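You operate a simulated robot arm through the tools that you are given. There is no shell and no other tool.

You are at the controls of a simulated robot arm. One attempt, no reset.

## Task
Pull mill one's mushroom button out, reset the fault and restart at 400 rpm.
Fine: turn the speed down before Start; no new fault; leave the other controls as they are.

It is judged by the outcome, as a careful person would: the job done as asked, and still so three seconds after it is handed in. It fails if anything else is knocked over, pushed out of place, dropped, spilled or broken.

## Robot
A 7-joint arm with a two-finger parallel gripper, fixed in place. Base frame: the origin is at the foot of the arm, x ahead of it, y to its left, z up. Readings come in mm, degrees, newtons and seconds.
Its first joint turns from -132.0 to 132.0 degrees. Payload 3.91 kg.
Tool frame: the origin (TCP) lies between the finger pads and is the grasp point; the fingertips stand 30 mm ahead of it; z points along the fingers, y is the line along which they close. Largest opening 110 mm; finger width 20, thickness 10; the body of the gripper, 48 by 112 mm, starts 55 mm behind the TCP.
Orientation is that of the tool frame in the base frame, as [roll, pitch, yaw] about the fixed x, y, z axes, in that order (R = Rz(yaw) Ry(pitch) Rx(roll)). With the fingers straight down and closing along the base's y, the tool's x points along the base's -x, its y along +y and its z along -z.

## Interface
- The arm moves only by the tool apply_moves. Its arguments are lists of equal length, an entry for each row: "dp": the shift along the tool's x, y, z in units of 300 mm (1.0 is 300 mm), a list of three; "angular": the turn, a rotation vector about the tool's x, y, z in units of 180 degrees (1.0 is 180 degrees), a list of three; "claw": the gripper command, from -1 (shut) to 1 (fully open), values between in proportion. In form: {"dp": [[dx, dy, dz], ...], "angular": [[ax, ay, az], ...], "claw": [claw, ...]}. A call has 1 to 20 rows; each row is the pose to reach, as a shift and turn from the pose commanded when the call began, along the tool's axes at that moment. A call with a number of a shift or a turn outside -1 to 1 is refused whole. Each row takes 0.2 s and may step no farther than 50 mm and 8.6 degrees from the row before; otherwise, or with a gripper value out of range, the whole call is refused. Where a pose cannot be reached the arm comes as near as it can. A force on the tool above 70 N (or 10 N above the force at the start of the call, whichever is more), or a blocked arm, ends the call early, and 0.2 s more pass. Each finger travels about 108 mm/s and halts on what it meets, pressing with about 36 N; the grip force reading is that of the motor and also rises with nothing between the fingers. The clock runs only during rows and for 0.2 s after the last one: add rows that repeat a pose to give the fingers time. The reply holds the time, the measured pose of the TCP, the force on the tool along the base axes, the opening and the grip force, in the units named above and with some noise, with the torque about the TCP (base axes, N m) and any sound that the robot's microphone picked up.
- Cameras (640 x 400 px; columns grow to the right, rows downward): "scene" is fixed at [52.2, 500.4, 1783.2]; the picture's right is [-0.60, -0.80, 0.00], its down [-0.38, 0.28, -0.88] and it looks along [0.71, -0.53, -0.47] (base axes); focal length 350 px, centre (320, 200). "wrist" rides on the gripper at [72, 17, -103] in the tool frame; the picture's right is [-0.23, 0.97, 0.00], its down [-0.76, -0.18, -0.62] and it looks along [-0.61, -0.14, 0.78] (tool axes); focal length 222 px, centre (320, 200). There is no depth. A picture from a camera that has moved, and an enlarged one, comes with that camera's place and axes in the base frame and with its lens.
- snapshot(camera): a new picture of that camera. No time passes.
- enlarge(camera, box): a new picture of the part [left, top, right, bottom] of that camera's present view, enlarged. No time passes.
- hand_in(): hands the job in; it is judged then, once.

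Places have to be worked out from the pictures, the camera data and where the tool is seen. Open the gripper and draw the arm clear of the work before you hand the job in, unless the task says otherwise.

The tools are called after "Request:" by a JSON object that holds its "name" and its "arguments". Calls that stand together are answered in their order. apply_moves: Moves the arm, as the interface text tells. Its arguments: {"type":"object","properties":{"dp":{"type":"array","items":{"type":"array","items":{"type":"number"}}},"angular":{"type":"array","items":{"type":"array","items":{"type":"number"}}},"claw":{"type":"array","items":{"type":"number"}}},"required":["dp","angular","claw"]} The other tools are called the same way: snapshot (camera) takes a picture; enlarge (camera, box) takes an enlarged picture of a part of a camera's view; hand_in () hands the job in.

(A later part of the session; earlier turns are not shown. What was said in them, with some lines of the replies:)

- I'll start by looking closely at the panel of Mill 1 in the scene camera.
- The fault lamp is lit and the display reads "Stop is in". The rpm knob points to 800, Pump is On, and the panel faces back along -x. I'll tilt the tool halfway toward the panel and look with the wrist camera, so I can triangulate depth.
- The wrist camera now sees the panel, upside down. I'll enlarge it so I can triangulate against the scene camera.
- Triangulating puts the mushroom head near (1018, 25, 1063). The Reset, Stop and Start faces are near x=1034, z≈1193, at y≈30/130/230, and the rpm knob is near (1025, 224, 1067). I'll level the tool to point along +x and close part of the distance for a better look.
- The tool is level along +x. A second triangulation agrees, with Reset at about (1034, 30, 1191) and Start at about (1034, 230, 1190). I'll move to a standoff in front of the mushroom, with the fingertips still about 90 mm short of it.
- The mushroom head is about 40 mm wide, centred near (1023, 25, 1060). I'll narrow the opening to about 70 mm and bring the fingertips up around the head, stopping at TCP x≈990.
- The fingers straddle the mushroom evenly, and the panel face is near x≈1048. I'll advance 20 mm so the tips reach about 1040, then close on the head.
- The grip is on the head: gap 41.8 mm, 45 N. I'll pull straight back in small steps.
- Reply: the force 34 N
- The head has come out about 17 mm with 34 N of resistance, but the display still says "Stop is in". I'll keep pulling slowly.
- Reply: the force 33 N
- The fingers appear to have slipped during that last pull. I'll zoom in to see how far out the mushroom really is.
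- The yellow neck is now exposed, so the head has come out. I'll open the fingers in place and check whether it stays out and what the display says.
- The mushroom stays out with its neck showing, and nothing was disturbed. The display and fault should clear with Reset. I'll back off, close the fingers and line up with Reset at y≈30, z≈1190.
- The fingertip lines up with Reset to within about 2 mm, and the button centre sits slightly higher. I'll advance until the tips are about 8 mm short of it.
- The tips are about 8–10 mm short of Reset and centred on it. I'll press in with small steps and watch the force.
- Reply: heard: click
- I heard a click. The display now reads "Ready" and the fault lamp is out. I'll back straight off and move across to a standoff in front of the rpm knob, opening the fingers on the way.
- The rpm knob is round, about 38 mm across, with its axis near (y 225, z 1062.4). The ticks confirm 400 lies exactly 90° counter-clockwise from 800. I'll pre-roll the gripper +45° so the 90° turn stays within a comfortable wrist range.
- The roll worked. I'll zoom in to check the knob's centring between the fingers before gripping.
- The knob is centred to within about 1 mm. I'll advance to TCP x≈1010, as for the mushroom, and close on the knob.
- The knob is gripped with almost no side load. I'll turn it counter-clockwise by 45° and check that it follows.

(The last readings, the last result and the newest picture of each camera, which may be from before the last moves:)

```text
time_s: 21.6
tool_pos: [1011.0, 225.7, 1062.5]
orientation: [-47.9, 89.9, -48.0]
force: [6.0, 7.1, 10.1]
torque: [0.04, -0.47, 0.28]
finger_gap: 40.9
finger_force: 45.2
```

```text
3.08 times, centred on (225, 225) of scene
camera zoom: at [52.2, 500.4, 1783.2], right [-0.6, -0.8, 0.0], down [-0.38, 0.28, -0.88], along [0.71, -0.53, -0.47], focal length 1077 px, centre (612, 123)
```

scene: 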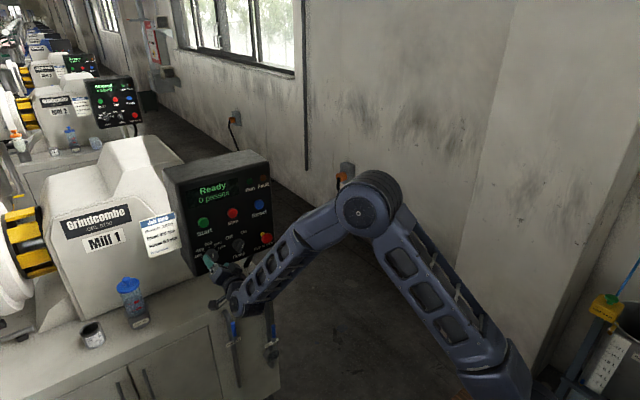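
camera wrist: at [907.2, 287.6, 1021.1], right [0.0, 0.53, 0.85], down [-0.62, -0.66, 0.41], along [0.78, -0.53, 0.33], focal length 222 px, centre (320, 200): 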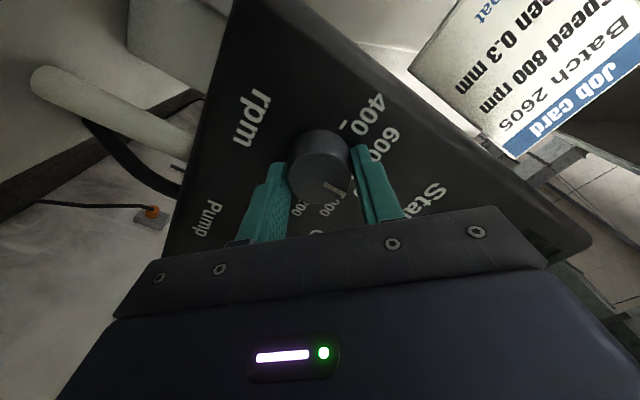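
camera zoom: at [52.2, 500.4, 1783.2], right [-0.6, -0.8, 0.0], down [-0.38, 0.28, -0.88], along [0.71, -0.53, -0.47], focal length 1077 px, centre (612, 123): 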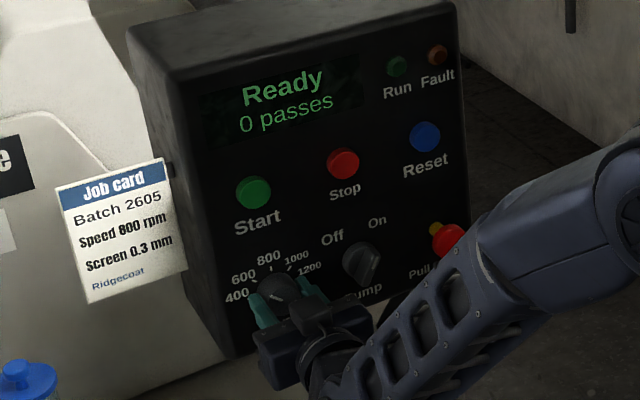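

The knob turned with the gripper and the pointer is now around 600. I'll correct a slight axis offset of about 1 mm and turn the remaining 45°.

Request:
{"name": "apply_moves", "arguments": {"dp": [[-0.002, 0.003, 0], [-0.002, 0.003, 0], [-0.002, 0.003, 0], [-0.002, 0.003, 0], [-0.002, 0.003, 0], [-0.002, 0.003, 0], [-0.002, 0.003, 0]], "angular": [[0, 0, -0.042], [0, 0, -0.084], [0, 0, -0.126], [0, 0, -0.168], [0, 0, -0.21], [0, 0, -0.25], [0, 0, -0.25]], "claw": [-1, -1, -1, -1, -1, -1, -1]}}

Request:
{"name": "enlarge", "arguments": {"camera": "wrist", "box": [220, 60, 440, 220]}}

Request:
{"name": "enlarge", "arguments": {"camera": "scene", "box": [155, 160, 295, 290]}}

```text
time_s: 23.2
tool_pos: [1011.1, 226.2, 1061.0]
orientation: [-90.1, 44.9, -90.2]
force: [2.3, 8.1, -4.6]
torque: [0.0, -0.01, 0.2]
finger_gap: 41.0
finger_force: 45.1
```

```text
2.50 times, centred on (330, 140) of wrist
camera zoom: at [907.0, 186.7, 997.4], right [0.0, 0.85, -0.53], down [-0.62, 0.41, 0.66], along [0.78, 0.33, 0.53], focal length 555 px, centre (295, 350)
```

zoom: 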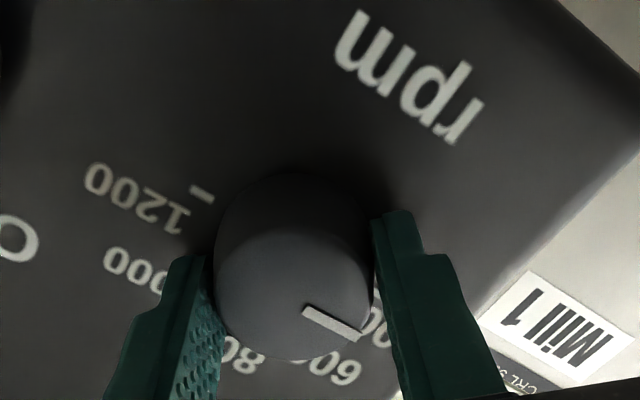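

```text
3.08 times, centred on (225, 225) of scene
camera zoom: at [52.2, 500.4, 1783.2], right [-0.6, -0.8, 0.0], down [-0.38, 0.28, -0.88], along [0.71, -0.53, -0.47], focal length 1077 px, centre (612, 123)
```

zoom: 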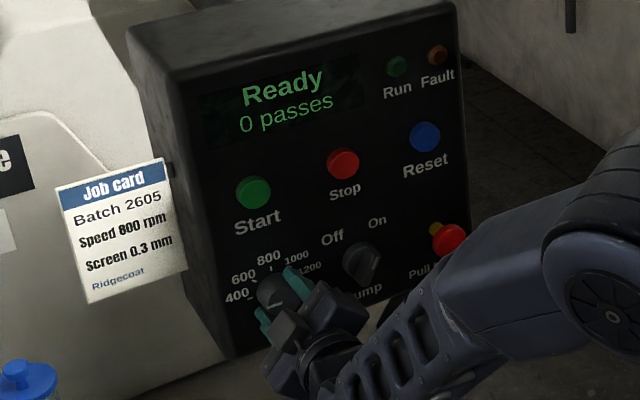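

The pointer now lies horizontal toward 400; I compute about -90°. I'll release the knob, back off and verify its setting.

Request:
{"name": "apply_moves", "arguments": {"dp": [[0, 0, 0], [0, 0, 0], [0, 0, -0.05], [0, 0, -0.12], [0, 0, -0.2], [0, 0, -0.2667]], "angular": [[0, 0, 0], [0, 0, 0], [0, 0, 0], [0, 0, 0], [0, 0, 0], [0, 0, 0]], "claw": [0.4, 0.4, 0.4, 0.4, 0.4, 0.4]}}

Request:
{"name": "snapshot", "arguments": {"camera": "wrist"}}

Request:
{"name": "enlarge", "arguments": {"camera": "scene", "box": [185, 220, 265, 300]}}

```text
time_s: 24.6
tool_pos: [927.4, 223.9, 1062.7]
orientation: [-90.1, 45.0, -90.0]
force: [-0.4, -0.6, -0.1]
torque: [-0.02, 0.0, 0.01]
finger_gap: 77.0
finger_force: 0.0
```

```text
taken
camera wrist: at [825.3, 185.9, 999.0], right [0.0, 0.85, -0.53], down [-0.62, 0.41, 0.66], along [0.78, 0.33, 0.53], focal length 222 px, centre (320, 200)
```

wrist: 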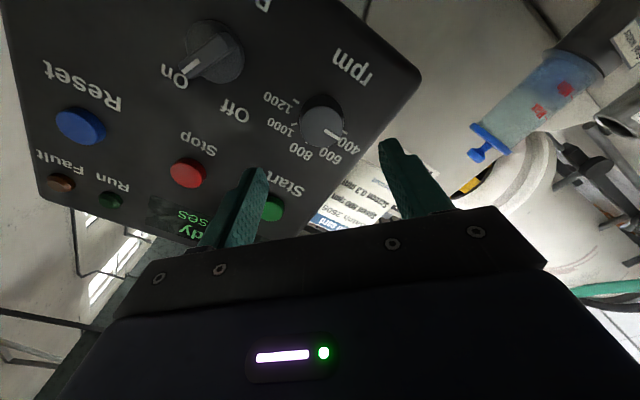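

```text
5.00 times, centred on (225, 260) of scene
camera zoom: at [52.2, 500.4, 1783.2], right [-0.6, -0.8, 0.0], down [-0.38, 0.28, -0.88], along [0.71, -0.53, -0.47], focal length 1751 px, centre (795, -100)
```

zoom: 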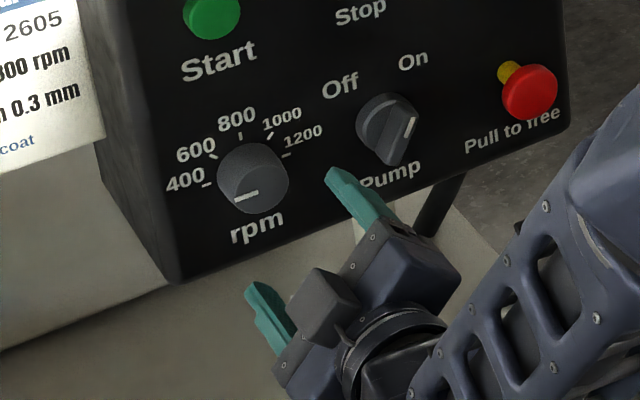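

Request:
{"name": "enlarge", "arguments": {"camera": "wrist", "box": [240, 60, 400, 180]}}

Request:
{"name": "enlarge", "arguments": {"camera": "scene", "box": [210, 235, 250, 275]}}

```text
3.33 times, centred on (320, 120) of wrist
camera zoom: at [825.3, 185.9, 999.0], right [0.0, 0.85, -0.53], down [-0.62, 0.41, 0.66], along [0.78, 0.33, 0.53], focal length 740 px, centre (320, 467)
```

zoom: 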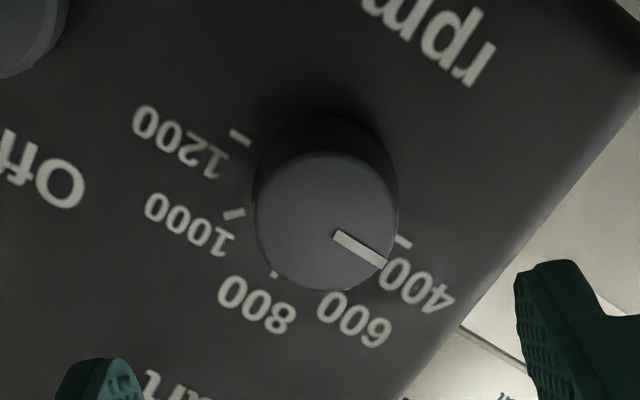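

```text
10.00 times, centred on (230, 255) of scene
camera zoom: at [52.2, 500.4, 1783.2], right [-0.6, -0.8, 0.0], down [-0.38, 0.28, -0.88], along [0.71, -0.53, -0.47], focal length 3501 px, centre (1220, -350)
```

zoom: 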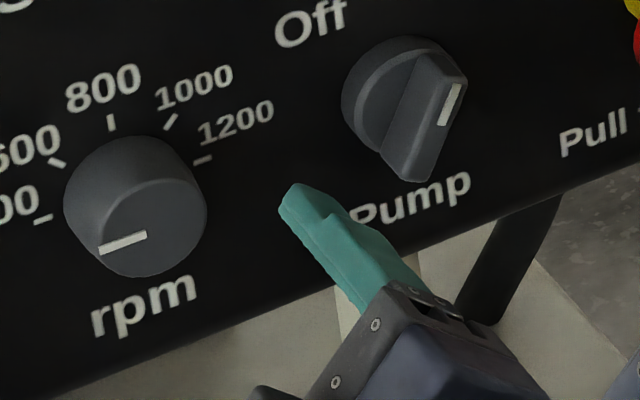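

The knob reads at or very near 400. I'll zoom further to measure the pointer angle precisely.

Request:
{"name": "enlarge", "arguments": {"camera": "scene", "box": [215, 240, 241, 266]}}

Request:
{"name": "enlarge", "arguments": {"camera": "wrist", "box": [295, 85, 355, 145]}}

```text
15.38 times, centred on (228, 253) of scene
camera zoom: at [52.2, 500.4, 1783.2], right [-0.6, -0.8, 0.0], down [-0.38, 0.28, -0.88], along [0.71, -0.53, -0.47], focal length 5387 px, centre (1735, -615)
```

zoom: 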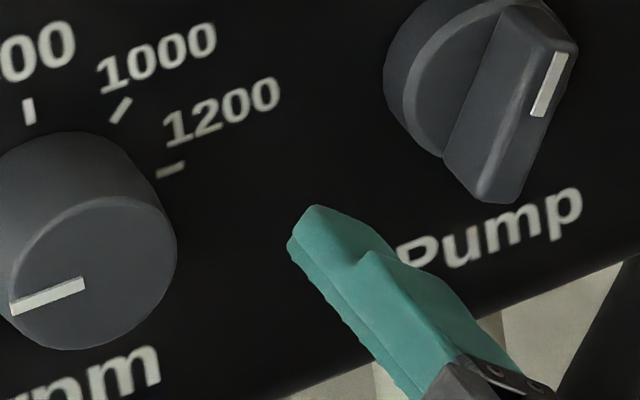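

```text
6.67 times, centred on (325, 115) of wrist
camera zoom: at [825.3, 185.9, 999.0], right [0.0, 0.85, -0.53], down [-0.62, 0.41, 0.66], along [0.78, 0.33, 0.53], focal length 1481 px, centre (287, 767)
```

zoom: 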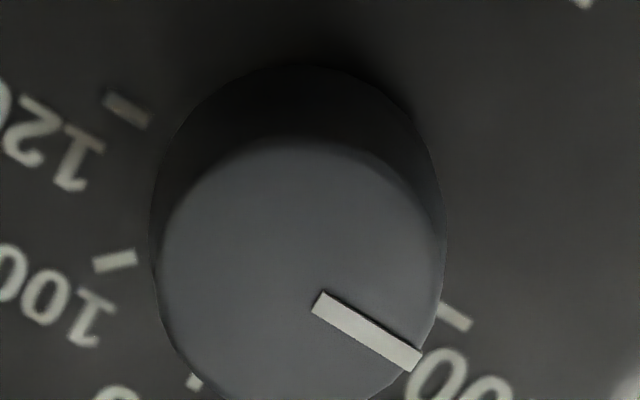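

From the close wrist view the pointer is within about 1° of the 400 tick direction. I'll roll the gripper back to level and check the knob once more from below before going to Start.

Request:
{"name": "apply_moves", "arguments": {"dp": [[0, 0, 0], [0, 0, 0], [0, 0, 0], [0, 0, 0], [0, 0, 0], [0, 0, 0]], "angular": [[0, 0, 0.042], [0, 0, 0.084], [0, 0, 0.126], [0, 0, 0.168], [0, 0, 0.21], [0, 0, 0.25]], "claw": [0.4, 0.4, 0.4, 0.4, 0.4, 0.4]}}

Request:
{"name": "enlarge", "arguments": {"camera": "wrist", "box": [270, 80, 380, 170]}}

Request:
{"name": "enlarge", "arguments": {"camera": "scene", "box": [195, 235, 235, 275]}}

```text
time_s: 26.0
tool_pos: [929.6, 226.4, 1061.2]
orientation: [88.1, 89.9, 88.2]
force: [-1.4, 0.3, 0.1]
torque: [-0.01, -0.02, 0.01]
finger_gap: 77.1
finger_force: 0.0
```

```text
4.44 times, centred on (325, 125) of wrist
camera zoom: at [826.3, 243.2, 988.6], right [0.0, 0.97, 0.23], down [-0.62, -0.18, 0.76], along [0.78, -0.14, 0.61], focal length 987 px, centre (298, 533)
```

zoom: 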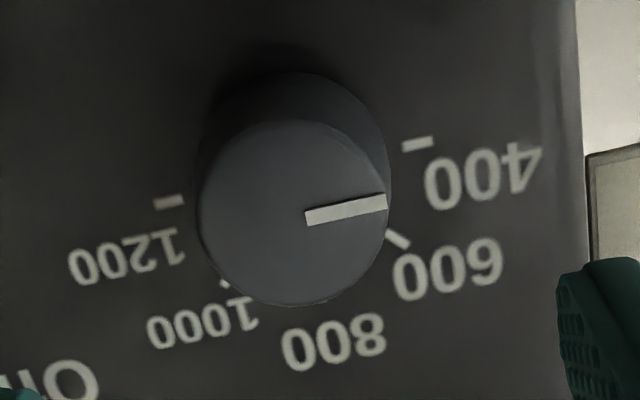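

```text
10.00 times, centred on (215, 255) of scene
camera zoom: at [52.2, 500.4, 1783.2], right [-0.6, -0.8, 0.0], down [-0.38, 0.28, -0.88], along [0.71, -0.53, -0.47], focal length 3501 px, centre (1370, -350)
```

zoom: 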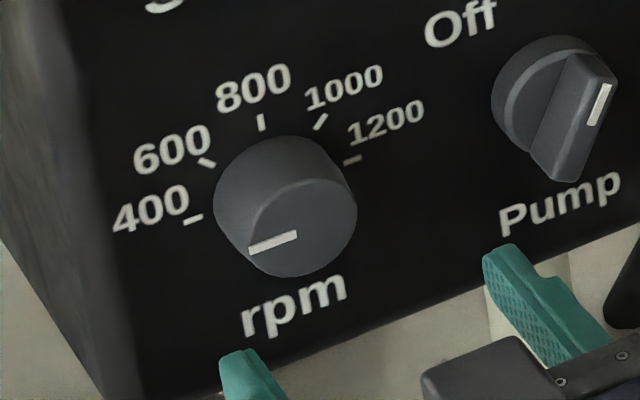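

Both views put the pointer at -90° ±1°, so it is on 400. Next I'll close the fingers and move up in front of Start, staying at the standoff distance.

Request:
{"name": "apply_moves", "arguments": {"dp": [[-0.11, 0.005, 0], [-0.22, 0.01, 0], [-0.33, 0.015, 0], [-0.429, 0.0197, 0], [-0.429, 0.0197, 0], [-0.429, 0.0197, 0]], "angular": [[0, 0, 0], [0, 0, 0], [0, 0, 0], [0, 0, 0], [0, 0, 0], [0, 0, 0]], "claw": [-1, -1, -1, -1, -1, -1]}}

Request:
{"name": "snapshot", "arguments": {"camera": "wrist"}}

Request:
{"name": "enlarge", "arguments": {"camera": "scene", "box": [155, 150, 295, 290]}}

```text
time_s: 27.4
tool_pos: [930.7, 229.9, 1189.7]
orientation: [10.1, 90.0, 10.1]
force: [-0.4, 0.0, -0.5]
torque: [-0.02, 0.0, 0.02]
finger_gap: 0.0
finger_force: 36.9
```

```text
taken
camera wrist: at [827.3, 248.1, 1116.4], right [0.0, 0.97, 0.23], down [-0.62, -0.18, 0.76], along [0.78, -0.14, 0.61], focal length 222 px, centre (320, 200)
```

wrist: 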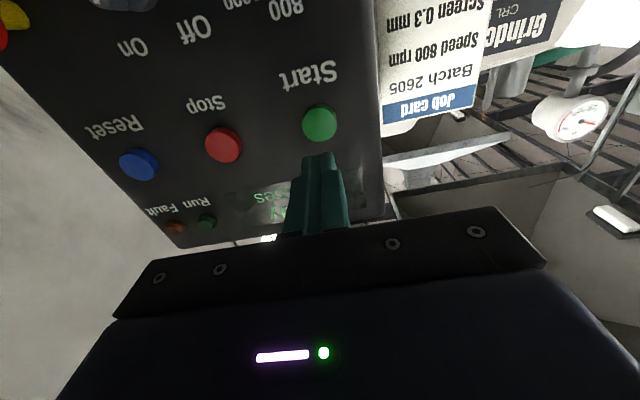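

```text
2.86 times, centred on (225, 220) of scene
camera zoom: at [52.2, 500.4, 1783.2], right [-0.6, -0.8, 0.0], down [-0.38, 0.28, -0.88], along [0.71, -0.53, -0.47], focal length 1000 px, centre (591, 143)
```

zoom: 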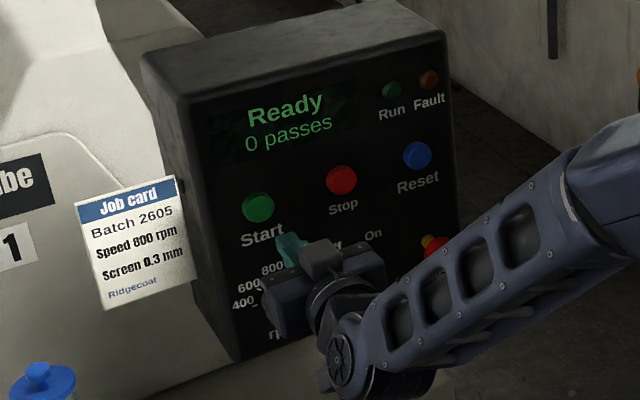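

Start is aligned just as Reset was before that press. I'll advance until the tips are just short of the button.

Request:
{"name": "apply_moves", "arguments": {"dp": [[-0.003, 0, 0.08], [-0.003, 0, 0.16], [-0.003, 0, 0.2], [-0.003, 0, 0.23]], "angular": [[0, 0, 0], [0, 0, 0], [0, 0, 0], [0, 0, 0]], "claw": [-1, -1, -1, -1]}}

Request:
{"name": "snapshot", "arguments": {"camera": "wrist"}}

Request:
{"name": "enlarge", "arguments": {"camera": "scene", "box": [155, 150, 295, 290]}}

```text
time_s: 28.4
tool_pos: [999.4, 232.6, 1191.0]
orientation: [-167.2, 90.0, -167.3]
force: [-0.2, -0.7, 0.7]
torque: [-0.03, -0.03, -0.04]
finger_gap: 0.0
finger_force: 35.7
```

```text
taken
camera wrist: at [895.9, 249.5, 1118.3], right [0.0, 0.97, 0.23], down [-0.62, -0.18, 0.76], along [0.78, -0.14, 0.61], focal length 222 px, centre (320, 200)
```

wrist: 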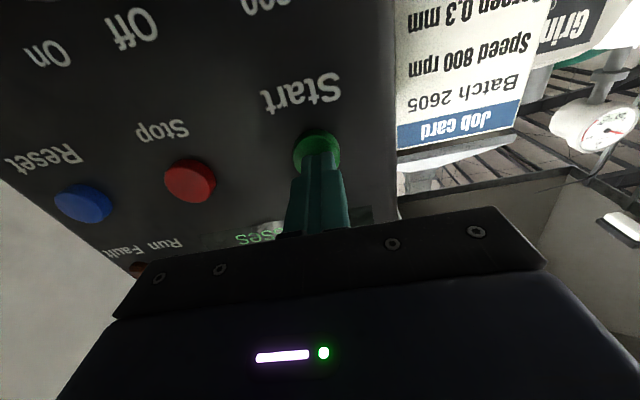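

```text
2.86 times, centred on (225, 220) of scene
camera zoom: at [52.2, 500.4, 1783.2], right [-0.6, -0.8, 0.0], down [-0.38, 0.28, -0.88], along [0.71, -0.53, -0.47], focal length 1000 px, centre (591, 143)
```

zoom: 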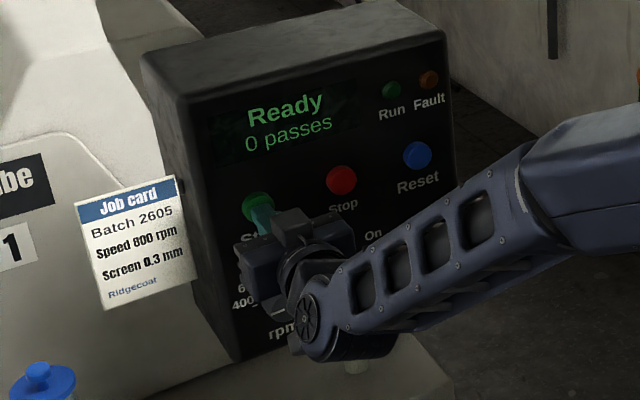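

The fingertips are centred on Start with nothing else nearby. I'll press in with the same small steps that clicked Reset.

Request:
{"name": "apply_moves", "arguments": {"dp": [[0, 0, 0.01], [0, 0, 0.018], [0, 0, 0.026], [0, 0, 0.033]], "angular": [[0, 0, 0], [0, 0, 0], [0, 0, 0], [0, 0, 0]], "claw": [-1, -1, -1, -1]}}

Request:
{"name": "enlarge", "arguments": {"camera": "scene", "box": [155, 150, 295, 290]}}

```text
time_s: 29.4
tool_pos: [1008.4, 232.0, 1191.3]
orientation: [11.1, 90.0, 11.3]
force: [-8.5, 1.2, -0.4]
torque: [-0.02, 0.01, 0.05]
finger_gap: 0.2
finger_force: 36.0
heard: click
```

```text
2.86 times, centred on (225, 220) of scene
camera zoom: at [52.2, 500.4, 1783.2], right [-0.6, -0.8, 0.0], down [-0.38, 0.28, -0.88], along [0.71, -0.53, -0.47], focal length 1000 px, centre (591, 143)
```

zoom: 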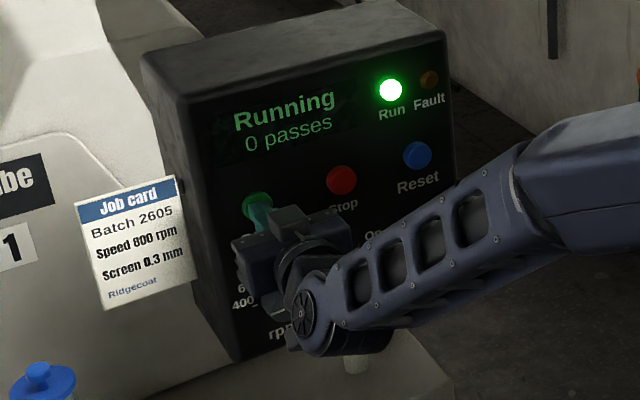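

There was a click, the display reads "Running", the Run lamp is lit and Fault is off. I'll back the arm straight out well clear of the panel, then open the gripper.

Request:
{"name": "apply_moves", "arguments": {"dp": [[0, 0, -0.05], [0, 0, -0.15], [0, 0, -0.3], [0, 0, -0.45], [0, 0, -0.6], [0, 0, -0.75], [0, 0, -0.8], [0, 0, -0.8], [0, 0, -0.8]], "angular": [[0, 0, 0], [0, 0, 0], [0, 0, 0], [0, 0, 0], [0, 0, 0], [0, 0, 0], [0, 0, 0], [0, 0, 0], [0, 0, 0]], "claw": [-1, -1, -1, -1, 0.5, 0.5, 0.5, 0.5, 0.5]}}

Request:
{"name": "snapshot", "arguments": {"camera": "scene"}}

Request:
{"name": "enlarge", "arguments": {"camera": "scene", "box": [155, 150, 295, 290]}}

Request:
{"name": "snapshot", "arguments": {"camera": "wrist"}}

```text
time_s: 31.4
tool_pos: [767.9, 231.2, 1191.0]
orientation: [23.4, 90.0, 23.3]
force: [0.2, 0.4, 0.2]
torque: [0.03, 0.05, -0.01]
finger_gap: 82.3
finger_force: 0.2
```

```text
taken
```

scene: 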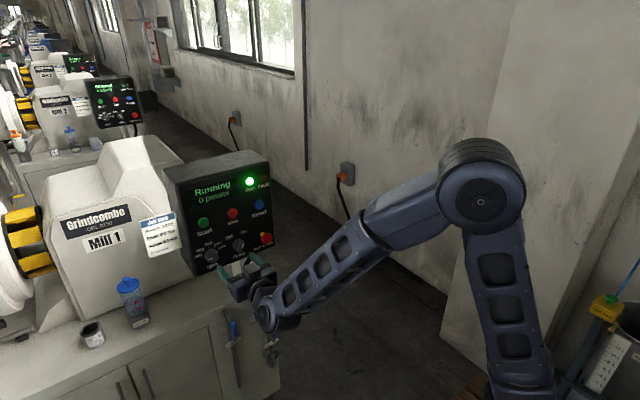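

```text
2.86 times, centred on (225, 220) of scene
camera zoom: at [52.2, 500.4, 1783.2], right [-0.6, -0.8, 0.0], down [-0.38, 0.28, -0.88], along [0.71, -0.53, -0.47], focal length 1000 px, centre (591, 143)
```

zoom: 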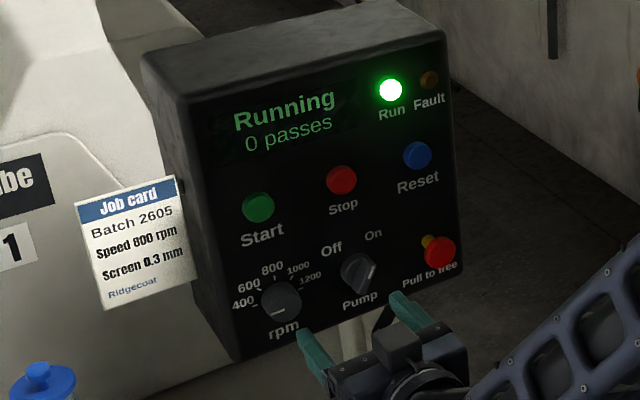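

```text
taken
camera wrist: at [663.7, 249.1, 1118.1], right [0.0, 0.97, 0.23], down [-0.62, -0.18, 0.76], along [0.78, -0.14, 0.61], focal length 222 px, centre (320, 200)
```

wrist: 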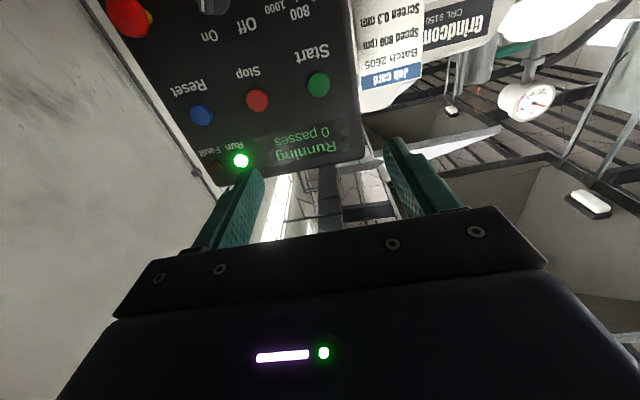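

The mill is still running. The knob is at 400, Pump is still On, the mushroom is out and no fault is showing. I'll draw the arm further aside, fully open the gripper and watch the panel for a few seconds.

Request:
{"name": "apply_moves", "arguments": {"dp": [[0, -0.13, 0], [0, -0.27, 0], [0, -0.4, 0], [0, -0.53, 0], [-0.1, -0.65, 0], [-0.2, -0.75, 0], [-0.2, -0.75, 0], [-0.2, -0.75, 0], [-0.2, -0.75, 0], [-0.2, -0.75, 0], [-0.2, -0.75, 0], [-0.2, -0.75, 0], [-0.2, -0.75, 0], [-0.2, -0.75, 0]], "angular": [[0, 0, 0], [0, 0, 0], [0, 0, 0], [0, 0, 0], [0, 0, 0], [0, 0, 0], [0, 0, 0], [0, 0, 0], [0, 0, 0], [0, 0, 0], [0, 0, 0], [0, 0, 0], [0, 0, 0], [0, 0, 0]], "claw": [1, 1, 1, 1, 1, 1, 1, 1, 1, 1, 1, 1, 1, 1]}}

Request:
{"name": "snapshot", "arguments": {"camera": "scene"}}

Request:
{"name": "enlarge", "arguments": {"camera": "scene", "box": [155, 150, 285, 290]}}

Request:
{"name": "enlarge", "arguments": {"camera": "scene", "box": [195, 235, 235, 275]}}

```text
time_s: 34.4
tool_pos: [770.9, 5.6, 1253.1]
orientation: [125.8, 90.0, 125.9]
force: [-0.7, 0.2, 0.2]
torque: [0.0, 0.0, 0.02]
finger_gap: 109.9
finger_force: 0.0
```

```text
taken
```

scene: 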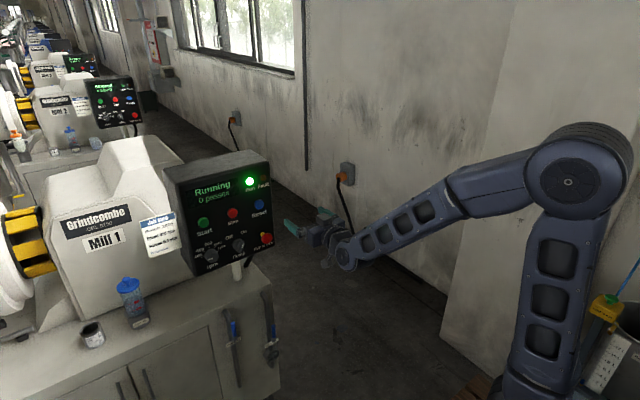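

```text
2.86 times, centred on (220, 220) of scene
camera zoom: at [52.2, 500.4, 1783.2], right [-0.6, -0.8, 0.0], down [-0.38, 0.28, -0.88], along [0.71, -0.53, -0.47], focal length 1000 px, centre (606, 143)
```

zoom: 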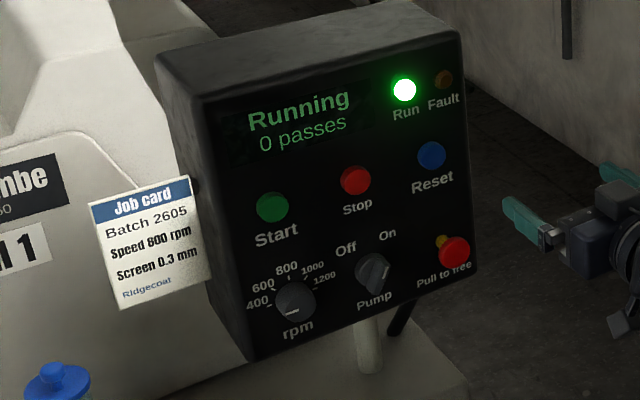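

```text
10.00 times, centred on (215, 255) of scene
camera zoom: at [52.2, 500.4, 1783.2], right [-0.6, -0.8, 0.0], down [-0.38, 0.28, -0.88], along [0.71, -0.53, -0.47], focal length 3501 px, centre (1370, -350)
```

zoom: 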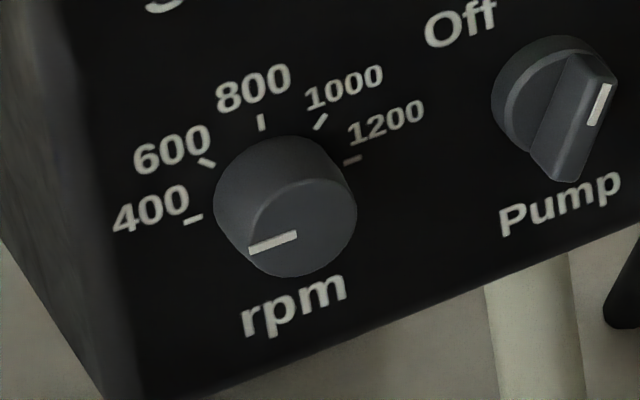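

The last pictures, 5 s after Start, show "Running" with the Run lamp on and Fault off. The rpm pointer is on 400, Pump is unchanged and the mushroom is out. The arm is clear with the gripper open and nothing was disturbed, so I'm handing in.

Request:
{"name": "hand_in", "arguments": {}}

```text
The job is handed in.
```

Mill 1 is running again with its speed knob at 400 rpm. At the last check, about five seconds after Start, the Run lamp was on and the Fault lamp was off.

- **Mushroom button:** I pulled it out and it has stayed out.
- **Fault:** one press of Reset cleared it, and the display changed from "Stop is in" to "Ready".
- **Speed:** I turned the knob from 800 to 400 before pressing Start. The display doesn't show rpm, so I checked the setting by the pointer. It sits within about 1° of the 400 mark in the close-up view.
- **Other controls:** Pump is still On and I didn't touch Stop. Nothing was knocked or moved.

The job card on the machine says 800 rpm for batch 2605. I set 400 as you asked.

The arm is clear of the panel with the gripper open.
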